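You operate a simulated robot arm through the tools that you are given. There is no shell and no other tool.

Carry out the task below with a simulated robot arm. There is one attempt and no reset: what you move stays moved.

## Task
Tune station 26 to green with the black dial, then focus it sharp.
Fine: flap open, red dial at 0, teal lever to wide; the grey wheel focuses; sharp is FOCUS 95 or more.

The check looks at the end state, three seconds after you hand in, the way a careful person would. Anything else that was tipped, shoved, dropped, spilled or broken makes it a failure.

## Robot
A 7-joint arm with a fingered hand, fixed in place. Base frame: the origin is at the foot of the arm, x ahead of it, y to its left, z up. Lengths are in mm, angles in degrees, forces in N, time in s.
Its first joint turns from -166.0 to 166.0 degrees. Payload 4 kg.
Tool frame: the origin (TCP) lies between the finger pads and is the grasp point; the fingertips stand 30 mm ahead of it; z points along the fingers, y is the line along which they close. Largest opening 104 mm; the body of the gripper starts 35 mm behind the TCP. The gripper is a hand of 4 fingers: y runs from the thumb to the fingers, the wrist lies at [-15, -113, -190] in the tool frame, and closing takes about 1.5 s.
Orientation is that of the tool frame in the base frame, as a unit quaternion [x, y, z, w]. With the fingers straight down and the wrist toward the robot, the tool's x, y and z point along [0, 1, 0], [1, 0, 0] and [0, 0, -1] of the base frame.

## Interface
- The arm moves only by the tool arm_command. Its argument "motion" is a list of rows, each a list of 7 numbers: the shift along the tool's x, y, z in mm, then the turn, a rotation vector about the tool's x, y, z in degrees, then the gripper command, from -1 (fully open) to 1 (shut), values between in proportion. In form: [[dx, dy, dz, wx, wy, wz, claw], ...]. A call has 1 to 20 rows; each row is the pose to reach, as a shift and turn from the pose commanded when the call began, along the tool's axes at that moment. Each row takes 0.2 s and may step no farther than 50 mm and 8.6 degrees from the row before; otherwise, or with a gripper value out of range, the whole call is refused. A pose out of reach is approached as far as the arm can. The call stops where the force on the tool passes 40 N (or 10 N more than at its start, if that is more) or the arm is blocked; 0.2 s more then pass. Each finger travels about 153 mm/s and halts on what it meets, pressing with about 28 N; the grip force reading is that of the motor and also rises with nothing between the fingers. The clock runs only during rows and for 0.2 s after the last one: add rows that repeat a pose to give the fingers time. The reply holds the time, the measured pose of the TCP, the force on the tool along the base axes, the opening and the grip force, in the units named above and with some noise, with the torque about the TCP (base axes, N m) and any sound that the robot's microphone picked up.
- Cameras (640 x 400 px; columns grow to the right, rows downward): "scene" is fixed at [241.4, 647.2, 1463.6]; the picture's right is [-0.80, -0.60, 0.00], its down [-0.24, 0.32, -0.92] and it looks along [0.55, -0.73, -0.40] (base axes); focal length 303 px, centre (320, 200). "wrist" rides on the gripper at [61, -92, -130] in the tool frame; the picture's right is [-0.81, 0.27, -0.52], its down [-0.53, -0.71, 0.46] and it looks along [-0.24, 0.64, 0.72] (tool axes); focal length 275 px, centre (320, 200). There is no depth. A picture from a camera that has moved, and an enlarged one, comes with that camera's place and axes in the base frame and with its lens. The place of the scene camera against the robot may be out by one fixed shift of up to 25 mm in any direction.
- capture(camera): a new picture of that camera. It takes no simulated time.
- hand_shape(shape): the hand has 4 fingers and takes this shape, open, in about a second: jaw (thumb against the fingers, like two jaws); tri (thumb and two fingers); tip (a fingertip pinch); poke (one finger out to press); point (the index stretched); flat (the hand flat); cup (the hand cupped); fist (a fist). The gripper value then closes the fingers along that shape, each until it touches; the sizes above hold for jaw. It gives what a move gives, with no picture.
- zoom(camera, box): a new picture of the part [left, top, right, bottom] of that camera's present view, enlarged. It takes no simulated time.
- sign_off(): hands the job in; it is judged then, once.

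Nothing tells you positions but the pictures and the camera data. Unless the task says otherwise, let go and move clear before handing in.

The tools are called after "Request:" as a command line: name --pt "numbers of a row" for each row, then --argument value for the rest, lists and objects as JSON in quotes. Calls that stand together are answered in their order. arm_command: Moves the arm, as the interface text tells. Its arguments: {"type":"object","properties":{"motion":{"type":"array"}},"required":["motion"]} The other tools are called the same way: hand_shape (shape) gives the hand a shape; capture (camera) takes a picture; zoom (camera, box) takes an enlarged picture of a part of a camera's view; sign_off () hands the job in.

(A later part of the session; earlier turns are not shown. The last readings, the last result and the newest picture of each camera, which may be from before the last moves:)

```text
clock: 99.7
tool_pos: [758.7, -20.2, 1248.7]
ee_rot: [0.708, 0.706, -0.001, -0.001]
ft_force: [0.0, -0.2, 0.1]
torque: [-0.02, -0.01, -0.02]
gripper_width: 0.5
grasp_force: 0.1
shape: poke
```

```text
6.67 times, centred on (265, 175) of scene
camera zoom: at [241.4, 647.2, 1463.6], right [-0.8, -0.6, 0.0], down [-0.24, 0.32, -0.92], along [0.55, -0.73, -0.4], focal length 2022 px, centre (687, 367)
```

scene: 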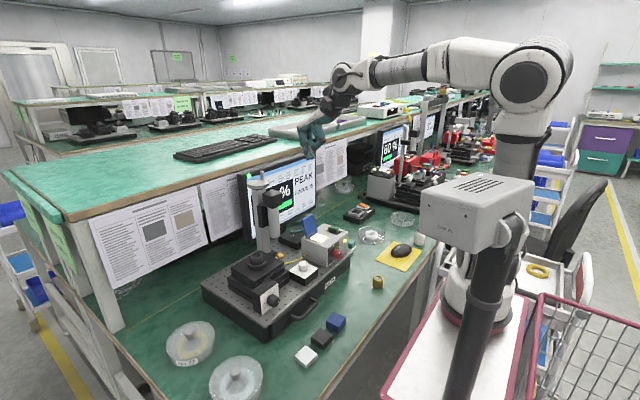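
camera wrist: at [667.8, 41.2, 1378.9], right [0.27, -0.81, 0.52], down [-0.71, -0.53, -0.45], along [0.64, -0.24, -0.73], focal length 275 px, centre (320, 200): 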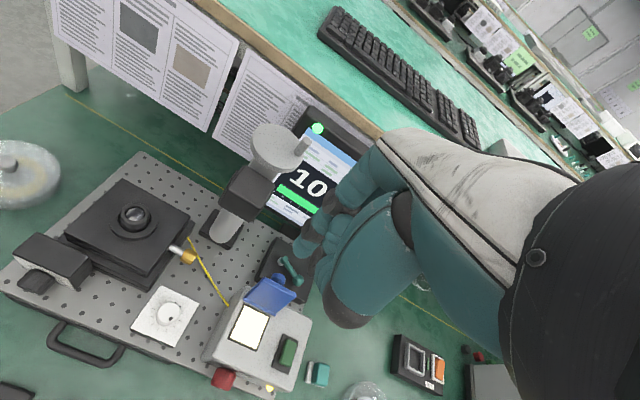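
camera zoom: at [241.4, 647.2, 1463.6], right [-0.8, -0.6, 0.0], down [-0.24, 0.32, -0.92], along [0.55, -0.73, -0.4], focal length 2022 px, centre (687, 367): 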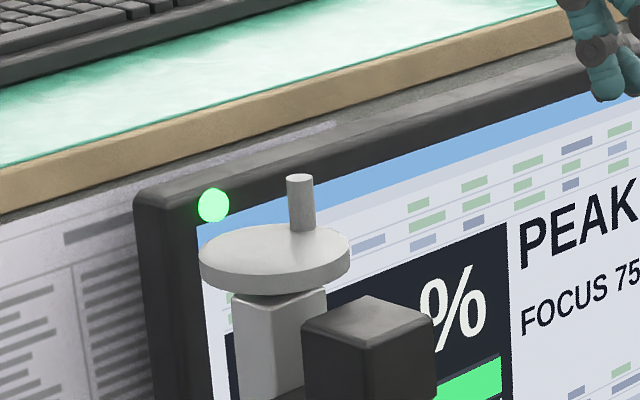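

Refined: wheel centre ≈(937, 35), top z≈1121, radius ≈38; handle pin at ≈(941, 9) with its top at z≈1153; the monitor face is at x≈1003, leaving room. I'll pinch the pin from above and move it around its circle.

Request:
hand_shape --shape "tip"

Request:
arm_command --pt "7 45 4 0 0 0 0.1" --pt "14 90 8 0 0 0 0.1" --pt "21 135 12 0 0 0 0.1" --pt "29 182 19 0 0 0 0.1" --pt "29 182 19 0 0 0 0.1"

Request:
capture --camera "wrist"

Request:
capture --camera "scene"

```text
clock: 100.6
tool_pos: [759.5, -20.2, 1249.5]
ee_rot: [0.708, 0.706, 0.0, 0.0]
ft_force: [0.3, 0.0, 0.3]
torque: [-0.03, -0.02, 0.04]
gripper_width: 103.8
grasp_force: 0.1
shape: tip
```

```text
clock: 101.8
tool_pos: [941.9, 9.9, 1231.1]
ee_rot: [0.708, 0.706, 0.0, -0.001]
ft_force: [0.0, 1.1, 0.0]
torque: [0.02, 0.03, -0.02]
gripper_width: 47.1
grasp_force: 0.1
shape: tip
```

```text
taken
camera wrist: at [850.5, 70.8, 1361.2], right [0.27, -0.81, 0.52], down [-0.71, -0.53, -0.45], along [0.64, -0.24, -0.73], focal length 275 px, centre (320, 200)
```

wrist: 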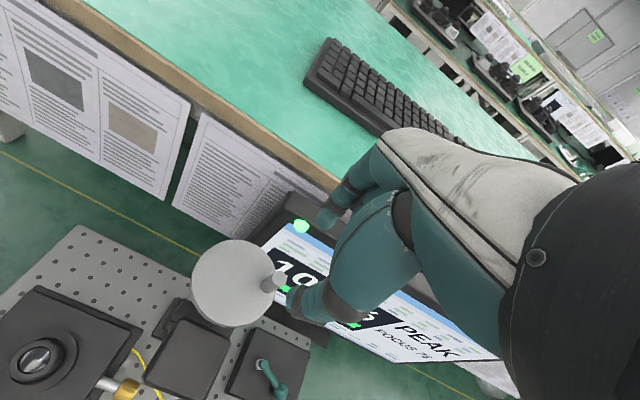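

```text
taken
```

scene: 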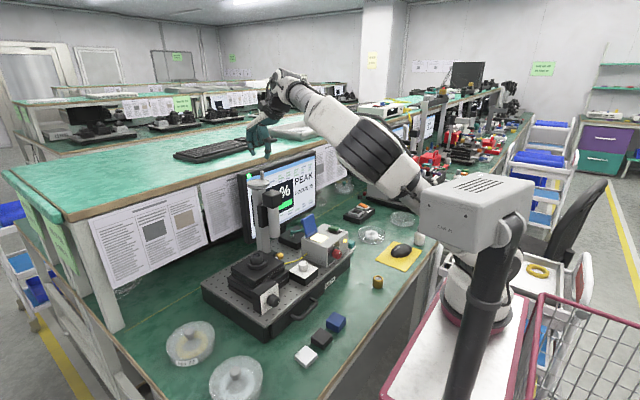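

Hand is above the pin; CAM 26 unaffected. Zooming to check pin vs. fingers.

Request:
zoom --camera "wrist" --box '[190, 190, 370, 350]'

Request:
zoom --camera "scene" --box '[230, 110, 310, 200]'

```text
2.50 times, centred on (280, 270) of wrist
camera zoom: at [850.5, 70.8, 1361.2], right [0.27, -0.81, 0.52], down [-0.71, -0.53, -0.45], along [0.64, -0.24, -0.73], focal length 688 px, centre (420, 25)
```

zoom: 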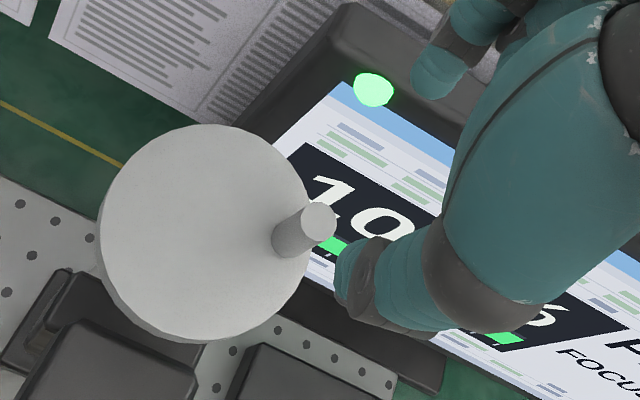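

```text
4.44 times, centred on (270, 155) of scene
camera zoom: at [241.4, 647.2, 1463.6], right [-0.8, -0.6, 0.0], down [-0.24, 0.32, -0.92], along [0.55, -0.73, -0.4], focal length 1348 px, centre (542, 400)
```

zoom: 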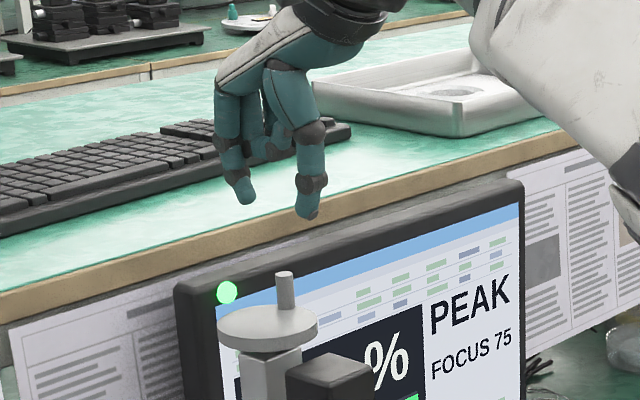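

Pin axis is at (939, 9.6), z 1125–1155. Descending to straddle it and closing.

Request:
arm_command --pt "0 -1.5 30 0 0 0 0.1" --pt "0 -2.7 55 0 0 0 0.1" --pt "0 -2.7 66 0 0 0 0.1" --pt "0 -2.7 71 0 0 0 0.1" --pt "0 -2.7 71 0 0 0 0.1"

Request:
zoom --camera "wrist" --box '[190, 150, 370, 310]'

Request:
zoom --camera "scene" --box '[230, 130, 310, 210]'

```text
clock: 103.0
tool_pos: [937.1, 8.8, 1157.5]
ee_rot: [0.708, 0.706, 0.0, -0.001]
ft_force: [-0.3, -1.0, 0.1]
torque: [-0.06, -0.01, -0.03]
gripper_width: 47.4
grasp_force: 0.0
shape: tip
```

```text
2.50 times, centred on (280, 230) of wrist
camera zoom: at [846.8, 69.1, 1288.8], right [0.27, -0.81, 0.52], down [-0.71, -0.53, -0.45], along [0.64, -0.24, -0.73], focal length 688 px, centre (420, 125)
```

zoom: 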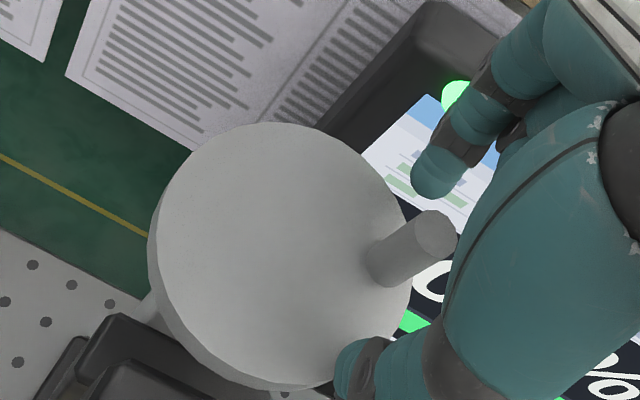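

```text
5.00 times, centred on (270, 170) of scene
camera zoom: at [241.4, 647.2, 1463.6], right [-0.8, -0.6, 0.0], down [-0.24, 0.32, -0.92], along [0.55, -0.73, -0.4], focal length 1517 px, centre (570, 350)
```

zoom: 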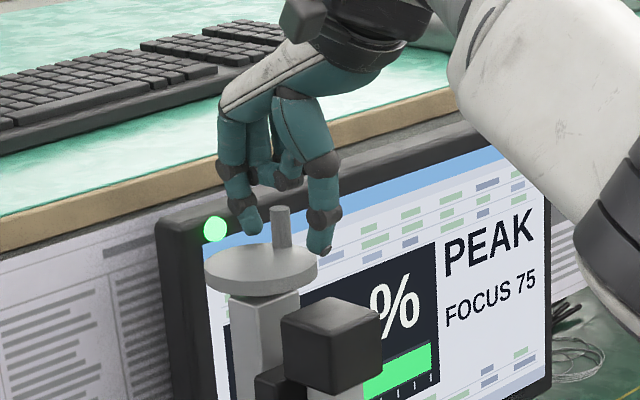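

The pin is exactly between thumb and index. Closing on it.

Request:
arm_command --pt "0 0 0 0 0 0 0.4" --pt "0 0 0 0 0 0 0.7" --pt "0 0 0 0 0 0 1" --pt "0 0 0 0 0 0 1" --pt "0 0 0 0 0 0 1"

Request:
zoom --camera "wrist" --box '[190, 150, 370, 310]'

Request:
zoom --camera "scene" --box '[230, 130, 330, 220]'

```text
clock: 104.2
tool_pos: [940.1, 5.3, 1159.8]
ee_rot: [0.709, 0.705, 0.0, 0.0]
ft_force: [17.2, -23.2, -2.4]
torque: [-0.59, -0.5, -0.34]
gripper_width: 9.2
grasp_force: 27.9
shape: tip
```

```text
2.50 times, centred on (280, 230) of wrist
camera zoom: at [848.0, 66.2, 1288.6], right [0.27, -0.81, 0.52], down [-0.72, -0.53, -0.46], along [0.64, -0.25, -0.72], focal length 688 px, centre (420, 125)
```

zoom: 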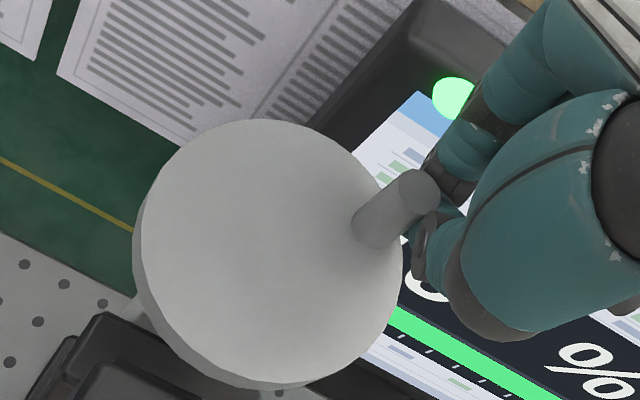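

```text
4.44 times, centred on (280, 175) of scene
camera zoom: at [241.4, 647.2, 1463.6], right [-0.8, -0.6, 0.0], down [-0.24, 0.32, -0.92], along [0.55, -0.73, -0.4], focal length 1348 px, centre (498, 311)
```

zoom: 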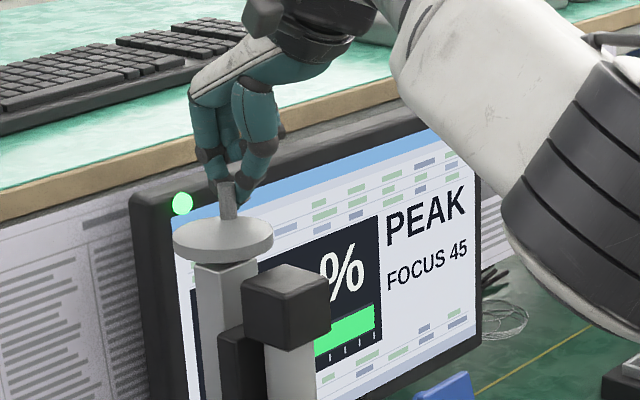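

The pin slipped out sideways, turning the wheel ~20° counter-clockwise: FOCUS fell 75→45. That tells me clockwise improves it at about 1.5/deg, so the target is about 17° clockwise of the original. Reopening to re-grip with a better centred pinch.

Request:
arm_command --pt "0 0 0 0 0 0 0.6" --pt "0 0 0 0 0 0 0.1" --pt "0 0 0 0 0 0 0.1" --pt "0 0 0 0 0 0 0.1"

Request:
zoom --camera "wrist" --box '[190, 150, 370, 310]'

Request:
zoom --camera "scene" --box '[230, 130, 330, 220]'

```text
clock: 105.2
tool_pos: [938.4, 8.1, 1158.7]
ee_rot: [0.708, 0.706, 0.0, 0.0]
ft_force: [-0.2, 0.4, 0.1]
torque: [0.03, 0.02, -0.02]
gripper_width: 46.2
grasp_force: 0.1
shape: tip
```

```text
2.50 times, centred on (280, 230) of wrist
camera zoom: at [846.6, 69.5, 1289.0], right [0.28, -0.81, 0.52], down [-0.71, -0.53, -0.45], along [0.64, -0.24, -0.73], focal length 688 px, centre (420, 125)
```

zoom: 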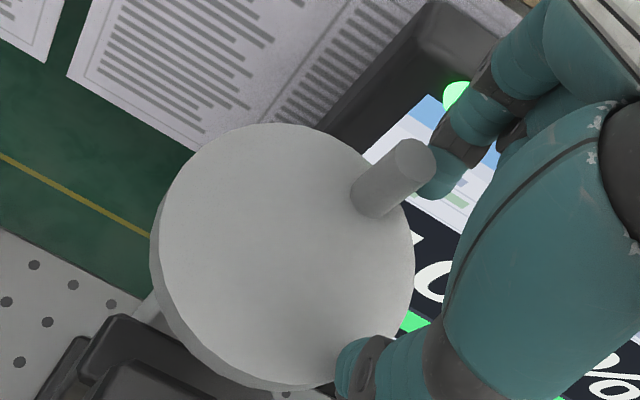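

```text
4.44 times, centred on (280, 175) of scene
camera zoom: at [241.4, 647.2, 1463.6], right [-0.8, -0.6, 0.0], down [-0.24, 0.32, -0.92], along [0.55, -0.73, -0.4], focal length 1348 px, centre (498, 311)
```

zoom: 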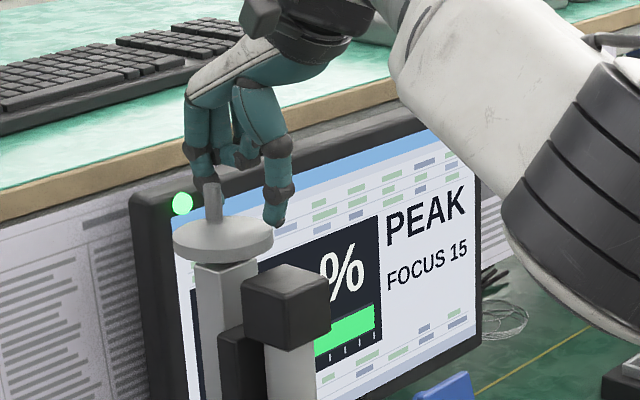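

Opening nudged it further (FOCUS 15). A single poke finger will be cleaner: I'll rise, switch to "poke", and push the pin clockwise from its far-left side in small steps.

Request:
arm_command --pt "0 0 -25 0 0 0 0.1" --pt "0 0 -60 0 0 0 0.1" --pt "0 0 -100 0 0 0 0.1" --pt "0 0 -100 0 0 0 0.1"

Request:
hand_shape --shape "poke"

Request:
arm_command --pt "15 10 0 0 0 0 -1" --pt "24 16 0 0 0 0 -1" --pt "24 16 20 0 0 0 -1" --pt "24 16 20 0 0 0 -1"

Request:
zoom --camera "wrist" --box '[190, 150, 390, 330]'

Request:
zoom --camera "scene" --box '[230, 110, 330, 210]'

```text
clock: 106.2
tool_pos: [938.1, 10.1, 1257.4]
ee_rot: [0.707, 0.707, -0.001, 0.0]
ft_force: [0.2, -0.3, -1.1]
torque: [-0.01, 0.0, 0.0]
gripper_width: 46.6
grasp_force: 0.1
shape: tip
```

```text
clock: 107.1
tool_pos: [939.0, 9.1, 1258.0]
ee_rot: [0.709, 0.706, -0.001, -0.001]
ft_force: [-0.3, 0.0, 0.1]
torque: [0.0, 0.02, 0.02]
gripper_width: 0.0
grasp_force: 0.1
shape: poke
```

```text
clock: 108.1
tool_pos: [953.8, 32.7, 1237.8]
ee_rot: [0.707, 0.707, -0.001, 0.0]
ft_force: [-1.2, -1.2, 0.3]
torque: [0.02, 0.01, -0.01]
gripper_width: 0.0
grasp_force: 0.1
shape: poke
```

```text
2.22 times, centred on (290, 240) of wrist
camera zoom: at [863.0, 93.5, 1367.7], right [0.27, -0.81, 0.52], down [-0.71, -0.53, -0.45], along [0.64, -0.24, -0.73], focal length 612 px, centre (387, 111)
```

zoom: 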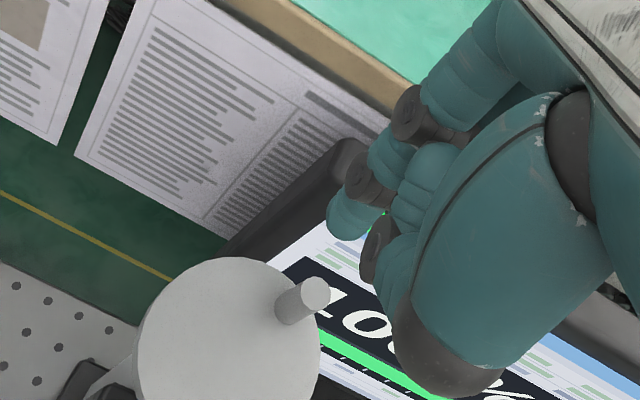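

```text
4.00 times, centred on (280, 160) of scene
camera zoom: at [241.4, 647.2, 1463.6], right [-0.8, -0.6, 0.0], down [-0.24, 0.32, -0.92], along [0.55, -0.73, -0.4], focal length 1213 px, centre (480, 360)
```

zoom: 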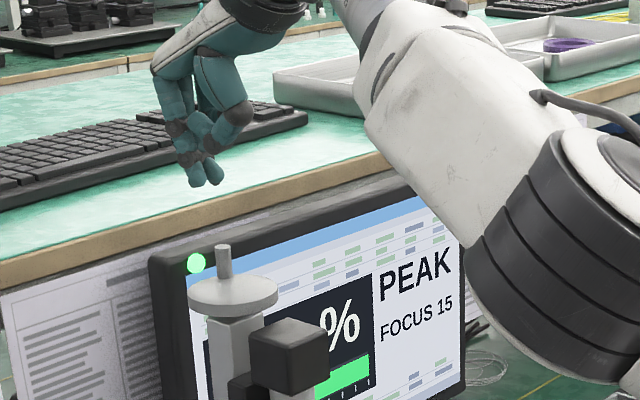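

I see two fingertips in the scene view; zooming to understand which is the poking finger.

Request:
zoom --camera "scene" --box '[235, 125, 275, 165]'

Request:
zoom --camera "wrist" --box '[320, 150, 420, 260]'

```text
10.00 times, centred on (255, 145) of scene
camera zoom: at [241.4, 647.2, 1463.6], right [-0.8, -0.6, 0.0], down [-0.24, 0.32, -0.92], along [0.55, -0.73, -0.4], focal length 3033 px, centre (970, 750)
```

zoom: 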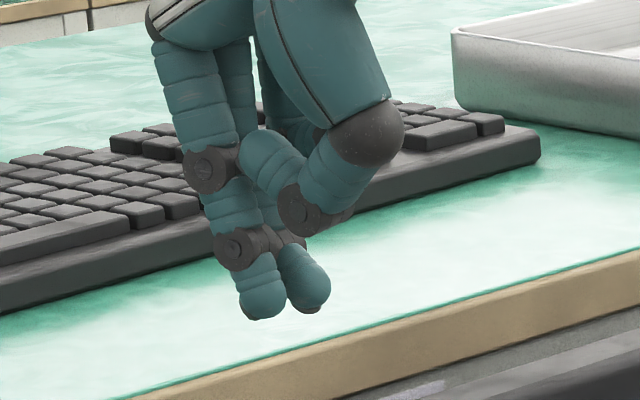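

```text
3.64 times, centred on (370, 205) of wrist
camera zoom: at [863.0, 93.5, 1367.7], right [0.27, -0.81, 0.52], down [-0.71, -0.53, -0.45], along [0.64, -0.24, -0.73], focal length 1001 px, centre (138, 182)
```

zoom: 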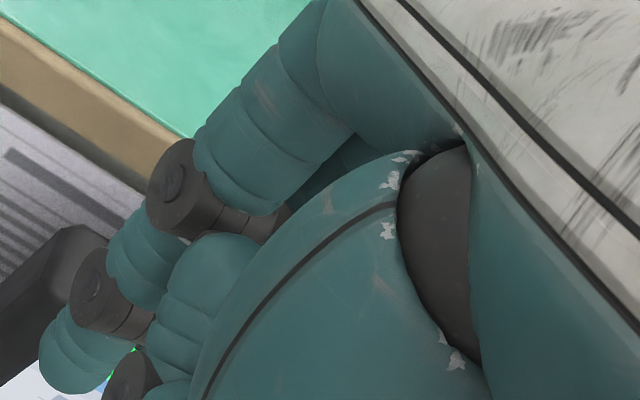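

Index and middle are both extended at claw −1. Let me see what a higher claw value does in this shape.

Request:
arm_command --pt "0 0 0 0 0 0 0" --pt "0 0 0 0 0 0 1" --pt "0 0 0 0 0 0 1" --pt "0 0 0 0 0 0 1" --pt "0 0 0 0 0 0 1"

Request:
zoom --camera "scene" --box '[235, 125, 275, 165]'

Request:
zoom --camera "wrist" --box '[190, 150, 390, 330]'

```text
clock: 109.3
tool_pos: [953.9, 32.5, 1237.7]
ee_rot: [0.708, 0.706, 0.0, -0.001]
ft_force: [-0.2, -0.2, 0.1]
torque: [0.02, 0.0, -0.01]
gripper_width: 0.0
grasp_force: 27.9
shape: jaw
```

```text
10.00 times, centred on (255, 145) of scene
camera zoom: at [241.4, 647.2, 1463.6], right [-0.8, -0.6, 0.0], down [-0.24, 0.32, -0.92], along [0.55, -0.73, -0.4], focal length 3033 px, centre (970, 750)
```

zoom: 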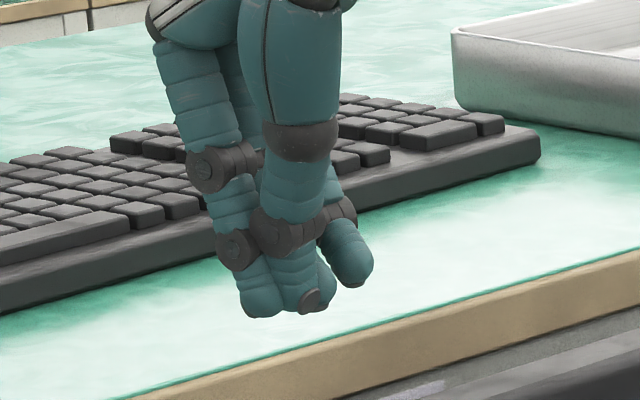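

```text
2.22 times, centred on (290, 240) of wrist
camera zoom: at [863.0, 93.3, 1367.8], right [0.27, -0.81, 0.52], down [-0.71, -0.53, -0.45], along [0.64, -0.24, -0.73], focal length 612 px, centre (387, 111)
```

zoom: 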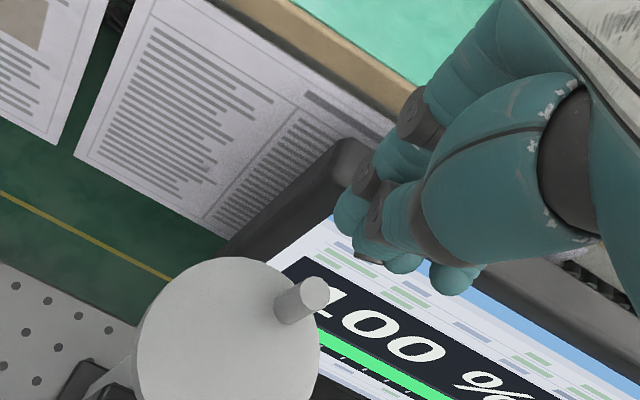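

Closing switches to a jaw, so that isn't useful. Setting poke again and checking right after.

Request:
hand_shape --shape "poke"

Request:
zoom --camera "scene" --box '[235, 125, 275, 165]'

Request:
hand_shape --shape "point"

Request:
zoom --camera "scene" --box '[225, 115, 275, 165]'

Request:
zoom --camera "wrist" --box '[190, 150, 390, 330]'

```text
clock: 110.2
tool_pos: [954.9, 32.2, 1237.5]
ee_rot: [0.707, 0.707, 0.0, 0.0]
ft_force: [0.2, -0.7, -0.2]
torque: [-0.01, -0.02, 0.06]
gripper_width: 0.2
grasp_force: 0.2
shape: poke
```

```text
10.00 times, centred on (255, 145) of scene
camera zoom: at [241.4, 647.2, 1463.6], right [-0.8, -0.6, 0.0], down [-0.24, 0.32, -0.92], along [0.55, -0.73, -0.4], focal length 3033 px, centre (970, 750)
```

zoom: 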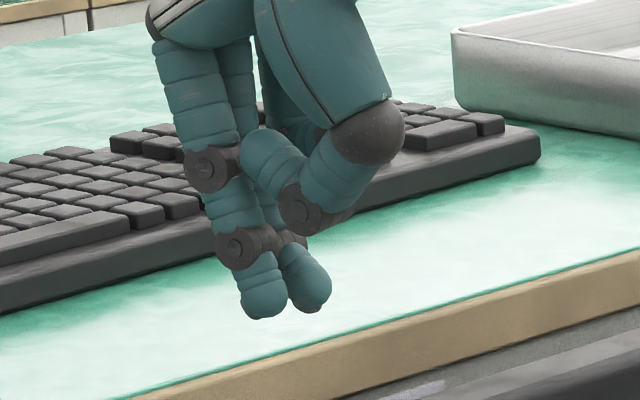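

```text
clock: 111.1
tool_pos: [955.0, 32.4, 1237.4]
ee_rot: [0.708, 0.706, 0.0, -0.001]
ft_force: [0.0, -0.4, -0.1]
torque: [0.0, 0.03, 0.03]
gripper_width: 0.1
grasp_force: 0.1
shape: point
```

```text
8.00 times, centred on (250, 140) of scene
camera zoom: at [241.4, 647.2, 1463.6], right [-0.8, -0.6, 0.0], down [-0.24, 0.32, -0.92], along [0.55, -0.73, -0.4], focal length 2427 px, centre (880, 680)
```

zoom: 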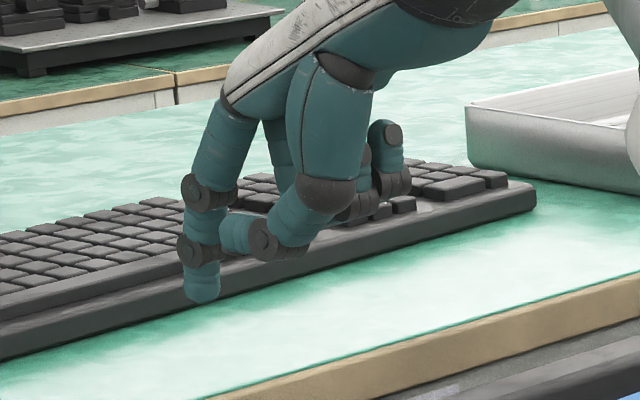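

```text
2.22 times, centred on (290, 240) of wrist
camera zoom: at [863.0, 93.3, 1367.8], right [0.27, -0.81, 0.52], down [-0.71, -0.53, -0.45], along [0.64, -0.24, -0.73], focal length 612 px, centre (387, 111)
```

zoom: 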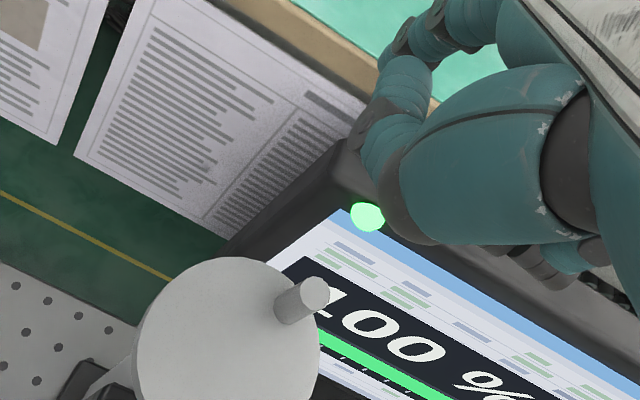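

"Point" gives a single slender index with the rest tucked away; its tip is about 58 mm forward and 40 mm below the TCP. I'll lower it on the far-left side of the pin, clear of the monitor, and check.

Request:
arm_command --pt "2 -24 0 0 0 0 -1" --pt "4 -47 0 0 0 0 -1" --pt "5 -47 25 0 0 0 -1" --pt "5 -47 25 0 0 0 -1"

Request:
zoom --camera "scene" --box '[225, 125, 305, 205]'

Request:
zoom --camera "wrist" --box '[190, 130, 390, 330]'

```text
clock: 112.1
tool_pos: [906.1, 37.4, 1214.1]
ee_rot: [0.707, 0.707, 0.0, 0.0]
ft_force: [1.0, 0.3, 0.3]
torque: [0.0, 0.02, 0.0]
gripper_width: 0.0
grasp_force: 0.0
shape: point
```

```text
5.00 times, centred on (265, 165) of scene
camera zoom: at [241.4, 647.2, 1463.6], right [-0.8, -0.6, 0.0], down [-0.24, 0.32, -0.92], along [0.55, -0.73, -0.4], focal length 1517 px, centre (595, 375)
```

zoom: 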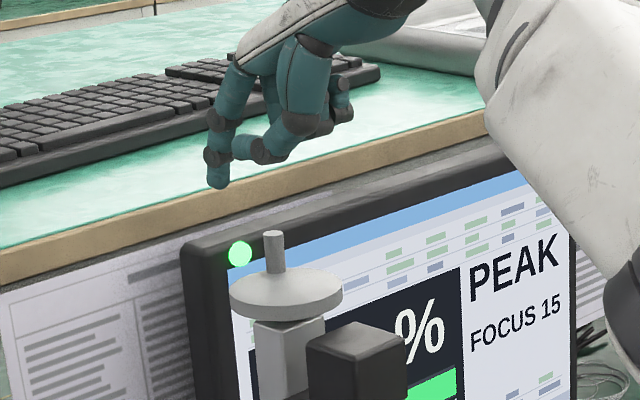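

```text
2.00 times, centred on (290, 230) of wrist
camera zoom: at [815.0, 97.8, 1344.0], right [0.27, -0.81, 0.52], down [-0.71, -0.53, -0.46], along [0.64, -0.24, -0.73], focal length 551 px, centre (380, 140)
```

zoom: 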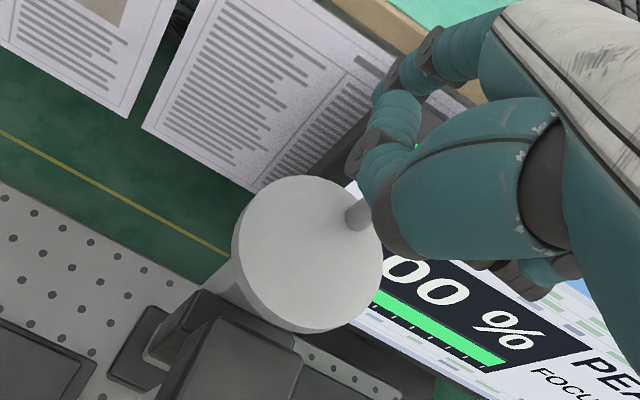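

Recomputed the pointing tip offset (≈12, 65, 27). Adjusting position and lowering partway, then checking against the pin.

Request:
arm_command --pt "-9 -4 0 0 0 0 -1" --pt "-9 -4 22 0 0 0 -1" --pt "-9 -4 22 0 0 0 -1"

Request:
zoom --camera "scene" --box '[235, 145, 285, 195]'

Request:
zoom --camera "wrist" --box '[250, 130, 390, 270]'

```text
clock: 112.9
tool_pos: [902.4, 28.4, 1192.5]
ee_rot: [0.708, 0.706, 0.001, -0.001]
ft_force: [-0.4, -0.3, -0.2]
torque: [-0.01, 0.01, -0.01]
gripper_width: 0.0
grasp_force: 0.0
shape: point
```

```text
8.00 times, centred on (260, 170) of scene
camera zoom: at [241.4, 647.2, 1463.6], right [-0.8, -0.6, 0.0], down [-0.24, 0.32, -0.92], along [0.55, -0.73, -0.4], focal length 2427 px, centre (800, 440)
```

zoom: 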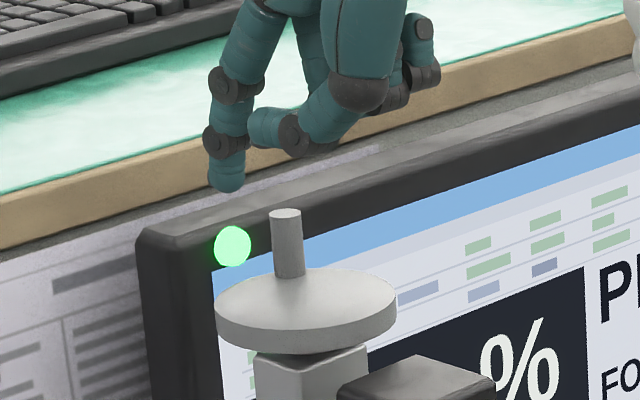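

```text
2.86 times, centred on (320, 200) of wrist
camera zoom: at [811.2, 88.9, 1322.0], right [0.27, -0.81, 0.52], down [-0.71, -0.53, -0.46], along [0.64, -0.24, -0.73], focal length 786 px, centre (320, 200)
```

zoom: 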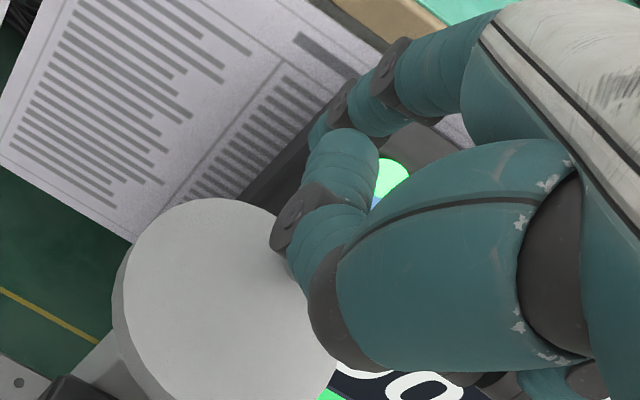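

Tip is at (966, 40), just beyond the pin as planned. Lowering 28 mm beside it.

Request:
arm_command --pt "0 0 14 0 0 0 -1" --pt "0 0 28 0 0 0 -1" --pt "0 0 28 0 0 0 -1"

Request:
zoom --camera "scene" --box '[235, 145, 315, 215]'

```text
clock: 113.7
tool_pos: [903.4, 27.5, 1165.4]
ee_rot: [0.708, 0.706, -0.001, -0.001]
ft_force: [0.3, -0.5, 0.4]
torque: [0.01, -0.05, 0.0]
gripper_width: 0.0
grasp_force: 0.2
shape: point
```

```text
5.71 times, centred on (275, 180) of scene
camera zoom: at [241.4, 647.2, 1463.6], right [-0.8, -0.6, 0.0], down [-0.24, 0.32, -0.92], along [0.55, -0.73, -0.4], focal length 1733 px, centre (577, 314)
```

zoom: 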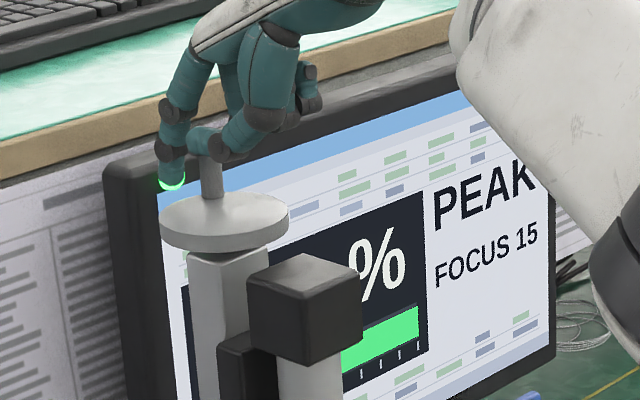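

Positioned without contact. Pushing the pin clockwise along its arc in small steps, then reading FOCUS.

Request:
arm_command --pt "-3 -1.7 0 0 0 0 -1" --pt "-6.1 -3.3 0 0 0 0 -1" --pt "-8.5 -3.7 0 0 0 0 -1" --pt "-10.9 -4 0 0 0 0 -1" --pt "-13.5 -4.8 0 0 0 0 -1" --pt "-16 -5.7 0 0 0 0 -1" --pt "-16 -5.7 0 0 0 0 -1"

Request:
zoom --camera "scene" --box '[235, 145, 315, 215]'

```text
clock: 115.3
tool_pos: [898.2, 11.7, 1163.3]
ee_rot: [0.708, 0.706, -0.001, -0.002]
ft_force: [0.8, 0.3, 0.6]
torque: [0.02, -0.02, 0.05]
gripper_width: 0.2
grasp_force: 0.0
shape: point
```

```text
5.71 times, centred on (275, 180) of scene
camera zoom: at [241.4, 647.2, 1463.6], right [-0.8, -0.6, 0.0], down [-0.24, 0.32, -0.92], along [0.55, -0.73, -0.4], focal length 1733 px, centre (577, 314)
```

zoom: 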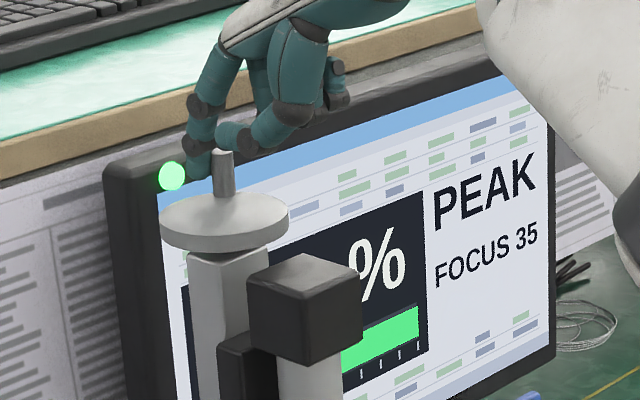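

FOCUS 35, rising. Continuing.

Request:
arm_command --pt "-2.3 -1.2 0 0 0 0 -1" --pt "-4.7 -2.5 0 0 0 0 -1" --pt "-6.8 -4 0 0 0 0 -1" --pt "-8.9 -5.7 0 0 0 0 -1" --pt "-8.9 -5.7 0 0 0 0 -1"

Request:
zoom --camera "scene" --box '[235, 145, 315, 215]'

```text
clock: 116.5
tool_pos: [893.1, 4.8, 1163.6]
ee_rot: [0.708, 0.707, 0.0, 0.0]
ft_force: [0.4, 0.7, 0.1]
torque: [0.04, 0.0, 0.05]
gripper_width: 0.0
grasp_force: 0.1
shape: point
```

```text
5.71 times, centred on (275, 180) of scene
camera zoom: at [241.4, 647.2, 1463.6], right [-0.8, -0.6, 0.0], down [-0.24, 0.32, -0.92], along [0.55, -0.73, -0.4], focal length 1733 px, centre (577, 314)
```

zoom: 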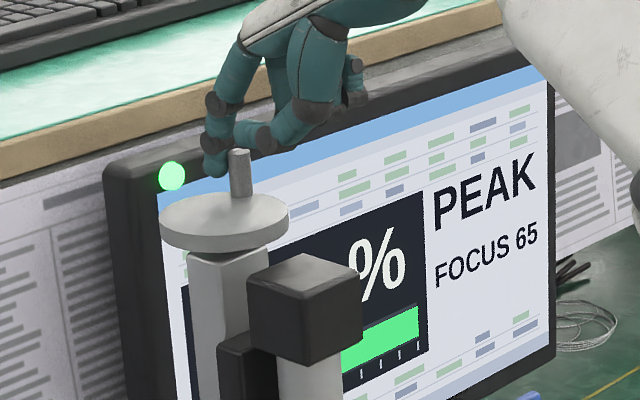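

FOCUS 65. Continuing with a shorter stroke.

Request:
arm_command --pt "-2 -2 0 0 0 0 -1" --pt "-3.7 -4 0 0 0 0 -1" --pt "-4.5 -5.5 0 0 0 0 -1" --pt "-4.5 -5.5 0 0 0 0 -1"

Request:
zoom --camera "scene" --box '[235, 145, 315, 215]'

```text
clock: 117.5
tool_pos: [885.9, 0.0, 1163.3]
ee_rot: [0.707, 0.707, -0.001, 0.0]
ft_force: [1.1, 0.6, 0.0]
torque: [0.0, -0.03, 0.01]
gripper_width: 0.1
grasp_force: 0.1
shape: point
```

```text
5.71 times, centred on (275, 180) of scene
camera zoom: at [241.4, 647.2, 1463.6], right [-0.8, -0.6, 0.0], down [-0.24, 0.32, -0.92], along [0.55, -0.73, -0.4], focal length 1733 px, centre (577, 314)
```

zoom: 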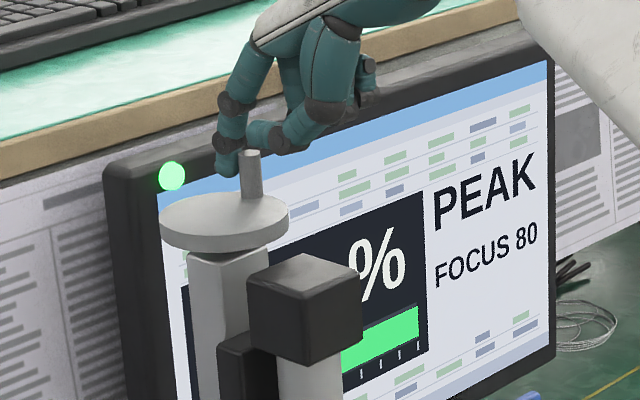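

FOCUS 80. Next small step.

Request:
arm_command --pt "-1 -2 0 0 0 0 -1" --pt "-2 -4 0 0 0 0 -1" --pt "-2 -4 0 0 0 0 -1"

Request:
zoom --camera "scene" --box '[235, 145, 315, 215]'

```text
clock: 118.3
tool_pos: [882.0, -2.9, 1164.4]
ee_rot: [0.707, 0.707, -0.001, 0.0]
ft_force: [1.2, 0.4, 0.6]
torque: [0.02, 0.02, -0.01]
gripper_width: 0.2
grasp_force: 0.1
shape: point
```

```text
5.71 times, centred on (275, 180) of scene
camera zoom: at [241.4, 647.2, 1463.6], right [-0.8, -0.6, 0.0], down [-0.24, 0.32, -0.92], along [0.55, -0.73, -0.4], focal length 1733 px, centre (577, 314)
```

zoom: 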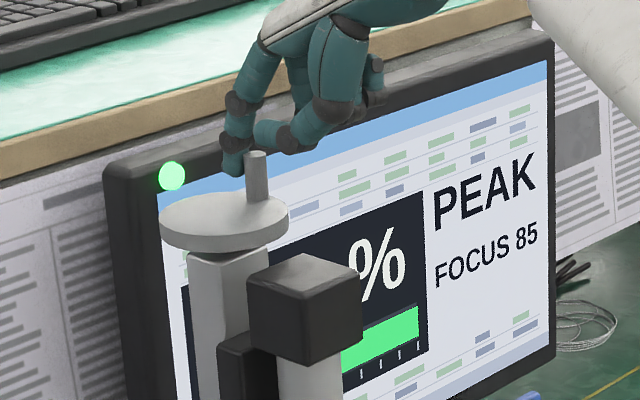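

FOCUS 85. Another small step.

Request:
arm_command --pt "-0.5 -2 0 0 0 0 -1" --pt "-1 -4 0 0 0 0 -1" --pt "-1 -4 0 0 0 0 -1"

Request:
zoom --camera "scene" --box '[235, 145, 315, 215]'

```text
clock: 119.1
tool_pos: [878.2, -2.4, 1163.9]
ee_rot: [0.708, 0.706, 0.0, -0.001]
ft_force: [0.8, -0.1, -0.2]
torque: [0.0, -0.01, 0.0]
gripper_width: 0.1
grasp_force: 0.1
shape: point
```

```text
5.71 times, centred on (275, 180) of scene
camera zoom: at [241.4, 647.2, 1463.6], right [-0.8, -0.6, 0.0], down [-0.24, 0.32, -0.92], along [0.55, -0.73, -0.4], focal length 1733 px, centre (577, 314)
```

zoom: 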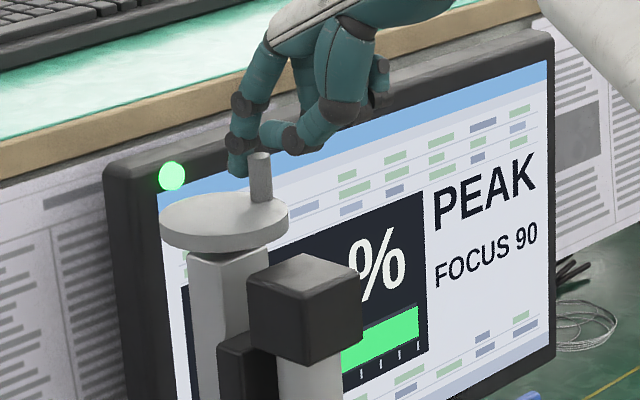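

FOCUS 90. Continuing.

Request:
arm_command --pt "0 -2 0 0 0 0 -1" --pt "0 -4 0 0 0 0 -1" --pt "0 -4 0 0 0 0 -1"

Request:
zoom --camera "scene" --box '[235, 145, 315, 215]'

```text
clock: 119.9
tool_pos: [874.2, -2.0, 1164.5]
ee_rot: [0.708, 0.706, 0.0, 0.0]
ft_force: [0.8, 0.2, -0.1]
torque: [-0.01, -0.01, 0.0]
gripper_width: 0.0
grasp_force: 0.0
shape: point
```

```text
5.71 times, centred on (275, 180) of scene
camera zoom: at [241.4, 647.2, 1463.6], right [-0.8, -0.6, 0.0], down [-0.24, 0.32, -0.92], along [0.55, -0.73, -0.4], focal length 1733 px, centre (577, 314)
```

zoom: 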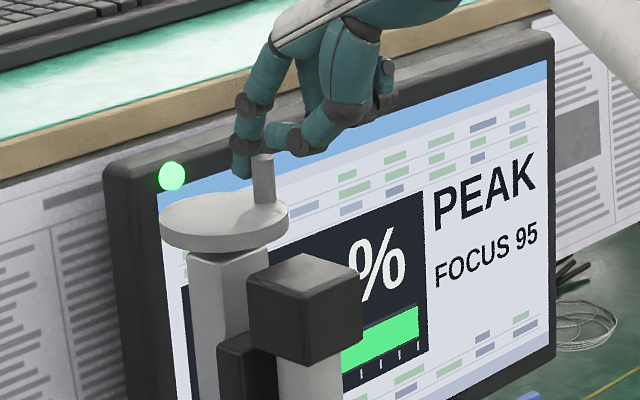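

FOCUS 95. One more step to get comfortably within.

Request:
arm_command --pt "0.2 -2 0 0 0 0 -1" --pt "0.4 -3.5 0 0 0 0 -1" --pt "0.4 -3.5 0 0 0 0 -1"

Request:
zoom --camera "scene" --box '[235, 145, 315, 215]'

```text
clock: 120.7
tool_pos: [870.9, -3.9, 1162.8]
ee_rot: [0.707, 0.707, -0.001, 0.0]
ft_force: [1.3, 0.1, 0.3]
torque: [0.04, -0.06, 0.03]
gripper_width: 0.0
grasp_force: 0.1
shape: point
```

```text
5.71 times, centred on (275, 180) of scene
camera zoom: at [241.4, 647.2, 1463.6], right [-0.8, -0.6, 0.0], down [-0.24, 0.32, -0.92], along [0.55, -0.73, -0.4], focal length 1733 px, centre (577, 314)
```

zoom: 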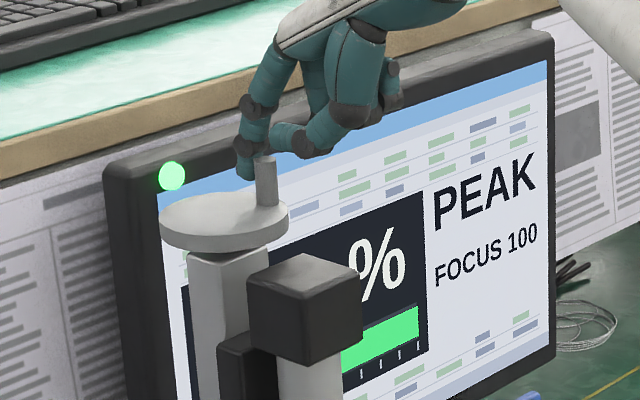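

FOCUS 100 and PEAK, green. Easing the finger off the pin and rising straight up.

Request:
arm_command --pt "0 4 0 0 0 0 -1" --pt "0 7 0 0 0 0 -1" --pt "0 7 -20 0 0 0 -1" --pt "0 7 -55 0 0 0 -1" --pt "0 7 -95 0 0 0 -1" --pt "0 7 -95 0 0 0 -1"

Request:
zoom --camera "scene" --box '[235, 145, 335, 235]'

Request:
capture --camera "scene"

Request:
capture --camera "wrist"

```text
clock: 122.1
tool_pos: [877.3, -3.1, 1259.7]
ee_rot: [0.708, 0.707, -0.001, -0.001]
ft_force: [-0.1, 0.1, -0.4]
torque: [-0.05, 0.02, -0.01]
gripper_width: 0.0
grasp_force: 0.0
shape: point
```

```text
4.44 times, centred on (285, 190) of scene
camera zoom: at [241.4, 647.2, 1463.6], right [-0.8, -0.6, 0.0], down [-0.24, 0.32, -0.92], along [0.55, -0.73, -0.4], focal length 1348 px, centre (476, 244)
```

zoom: 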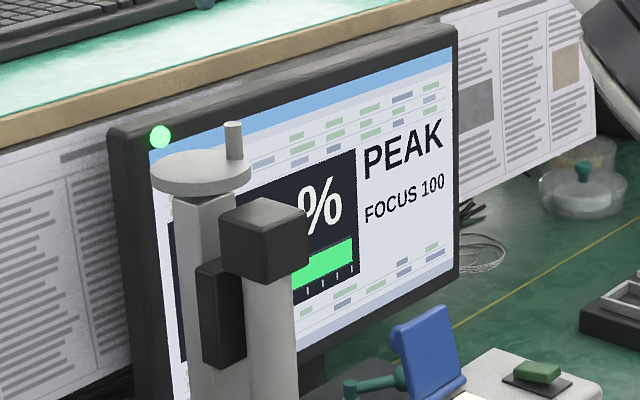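

```text
taken
```

scene: 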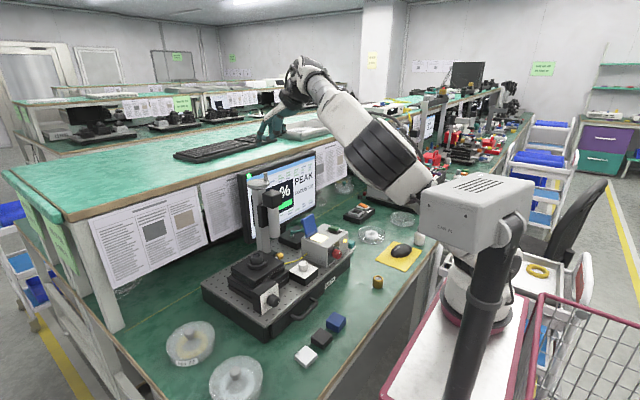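

```text
taken
camera wrist: at [787.0, 57.8, 1390.4], right [0.27, -0.81, 0.52], down [-0.72, -0.53, -0.45], along [0.64, -0.24, -0.73], focal length 275 px, centre (320, 200)
```

wrist: 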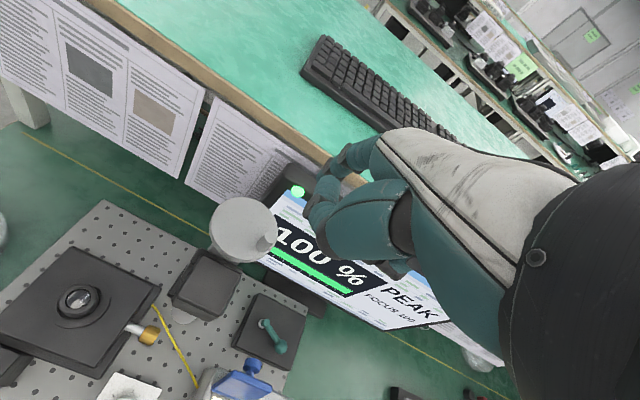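

All readings are good: 100 %, PEAK with green lamp, FOCUS 100. Before finishing I want to verify the red dial and lever more carefully, so I'll withdraw to a clear vantage point on the right.

Request:
arm_command --pt "-24 -29 0 0 0 0 -1" --pt "-49 -59 0 0 0 0 -1" --pt "-73 -88 0 0 0 0 -1" --pt "-98 -118 0 0 0 0 -1" --pt "-122 -147 0 0 0 0 -1" --pt "-147 -177 0 0 0 0 -1" --pt "-147 -177 0 0 0 0 -1"

Request:
capture --camera "scene"

Request:
capture --camera "wrist"

```text
clock: 123.7
tool_pos: [700.7, -151.5, 1259.0]
ee_rot: [0.708, 0.707, 0.001, -0.002]
ft_force: [0.4, 0.5, 0.0]
torque: [0.02, 0.03, 0.0]
gripper_width: 0.1
grasp_force: 0.1
shape: point
```

```text
taken
```

scene: 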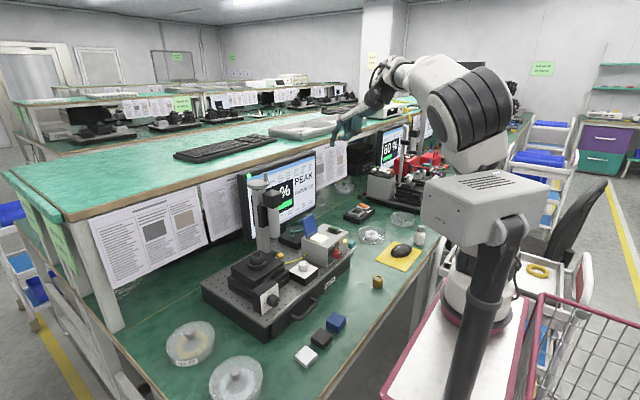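

```text
taken
camera wrist: at [609.3, -89.7, 1388.8], right [0.27, -0.81, 0.52], down [-0.72, -0.53, -0.46], along [0.64, -0.24, -0.73], focal length 275 px, centre (320, 200)
```

wrist: 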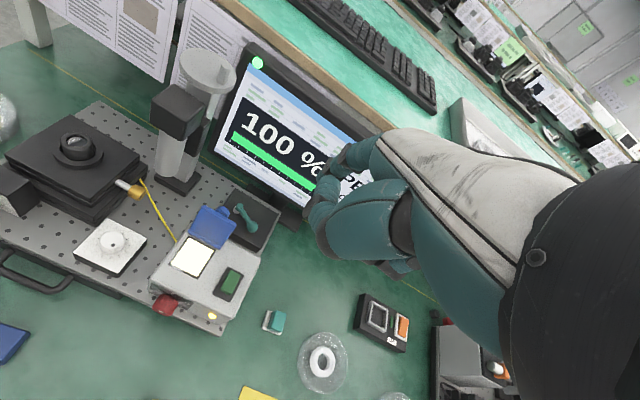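

The elbow brushed CAM 26 again in this pose. Continuing the withdrawal gently toward the early safe pose, which moves the elbow away from it.

Request:
arm_command --pt "0 -25 -8 0 0 0 -1" --pt "0 -50 -16 0 0 0 -1" --pt "0 -75 -22 0 0 0 -1"

Request:
capture --camera "scene"

```text
clock: 124.5
tool_pos: [627.9, -160.0, 1276.0]
ee_rot: [0.707, 0.707, 0.012, -0.016]
ft_force: [0.6, -0.9, 0.1]
torque: [0.03, 0.03, 0.02]
gripper_width: 0.0
grasp_force: 0.1
shape: point
```

```text
taken
```

scene: 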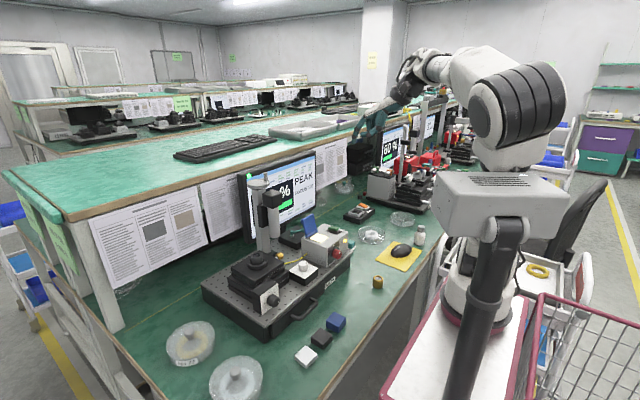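

The elbow is still turning the CAM 26 head. Raising the hand should lift the elbow off it; small step first.

Request:
arm_command --pt "0 8 -20 0 0 0 -1" --pt "0 16 -40 0 0 0 -1" --pt "0 24 -60 0 0 0 -1"

Request:
capture --camera "scene"

```text
clock: 125.3
tool_pos: [650.2, -151.3, 1339.9]
ee_rot: [0.708, 0.706, -0.001, -0.001]
ft_force: [0.2, 0.3, -0.5]
torque: [0.0, 0.0, -0.01]
gripper_width: 0.2
grasp_force: 0.0
shape: point
```

```text
taken
```

scene: 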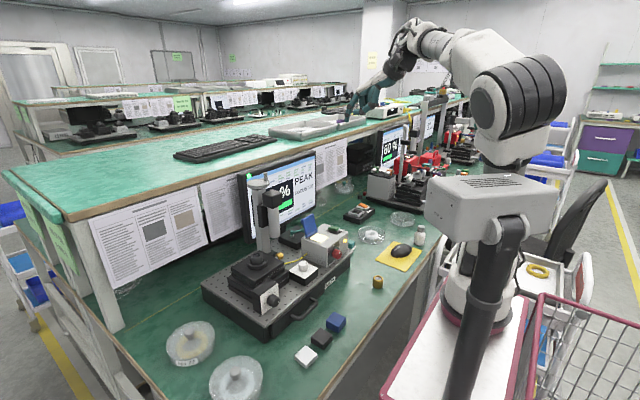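

Partly recovered. Moving the hand right swings the whole arm away from CAM 26.

Request:
arm_command --pt "-40 0 -5 0 0 0 -1" --pt "-80 0 -10 0 0 0 -1" --pt "-120 0 -15 0 0 0 -1" --pt "-160 0 -20 0 0 0 -1"

Request:
capture --camera "scene"

```text
clock: 126.3
tool_pos: [651.4, -308.9, 1360.8]
ee_rot: [0.707, 0.707, -0.001, -0.001]
ft_force: [0.9, 0.9, 0.1]
torque: [-0.04, 0.02, -0.01]
gripper_width: 0.1
grasp_force: 0.1
shape: point
```

```text
taken
```

scene: 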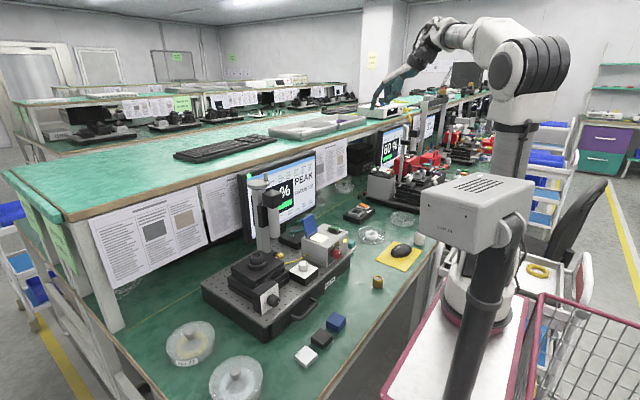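

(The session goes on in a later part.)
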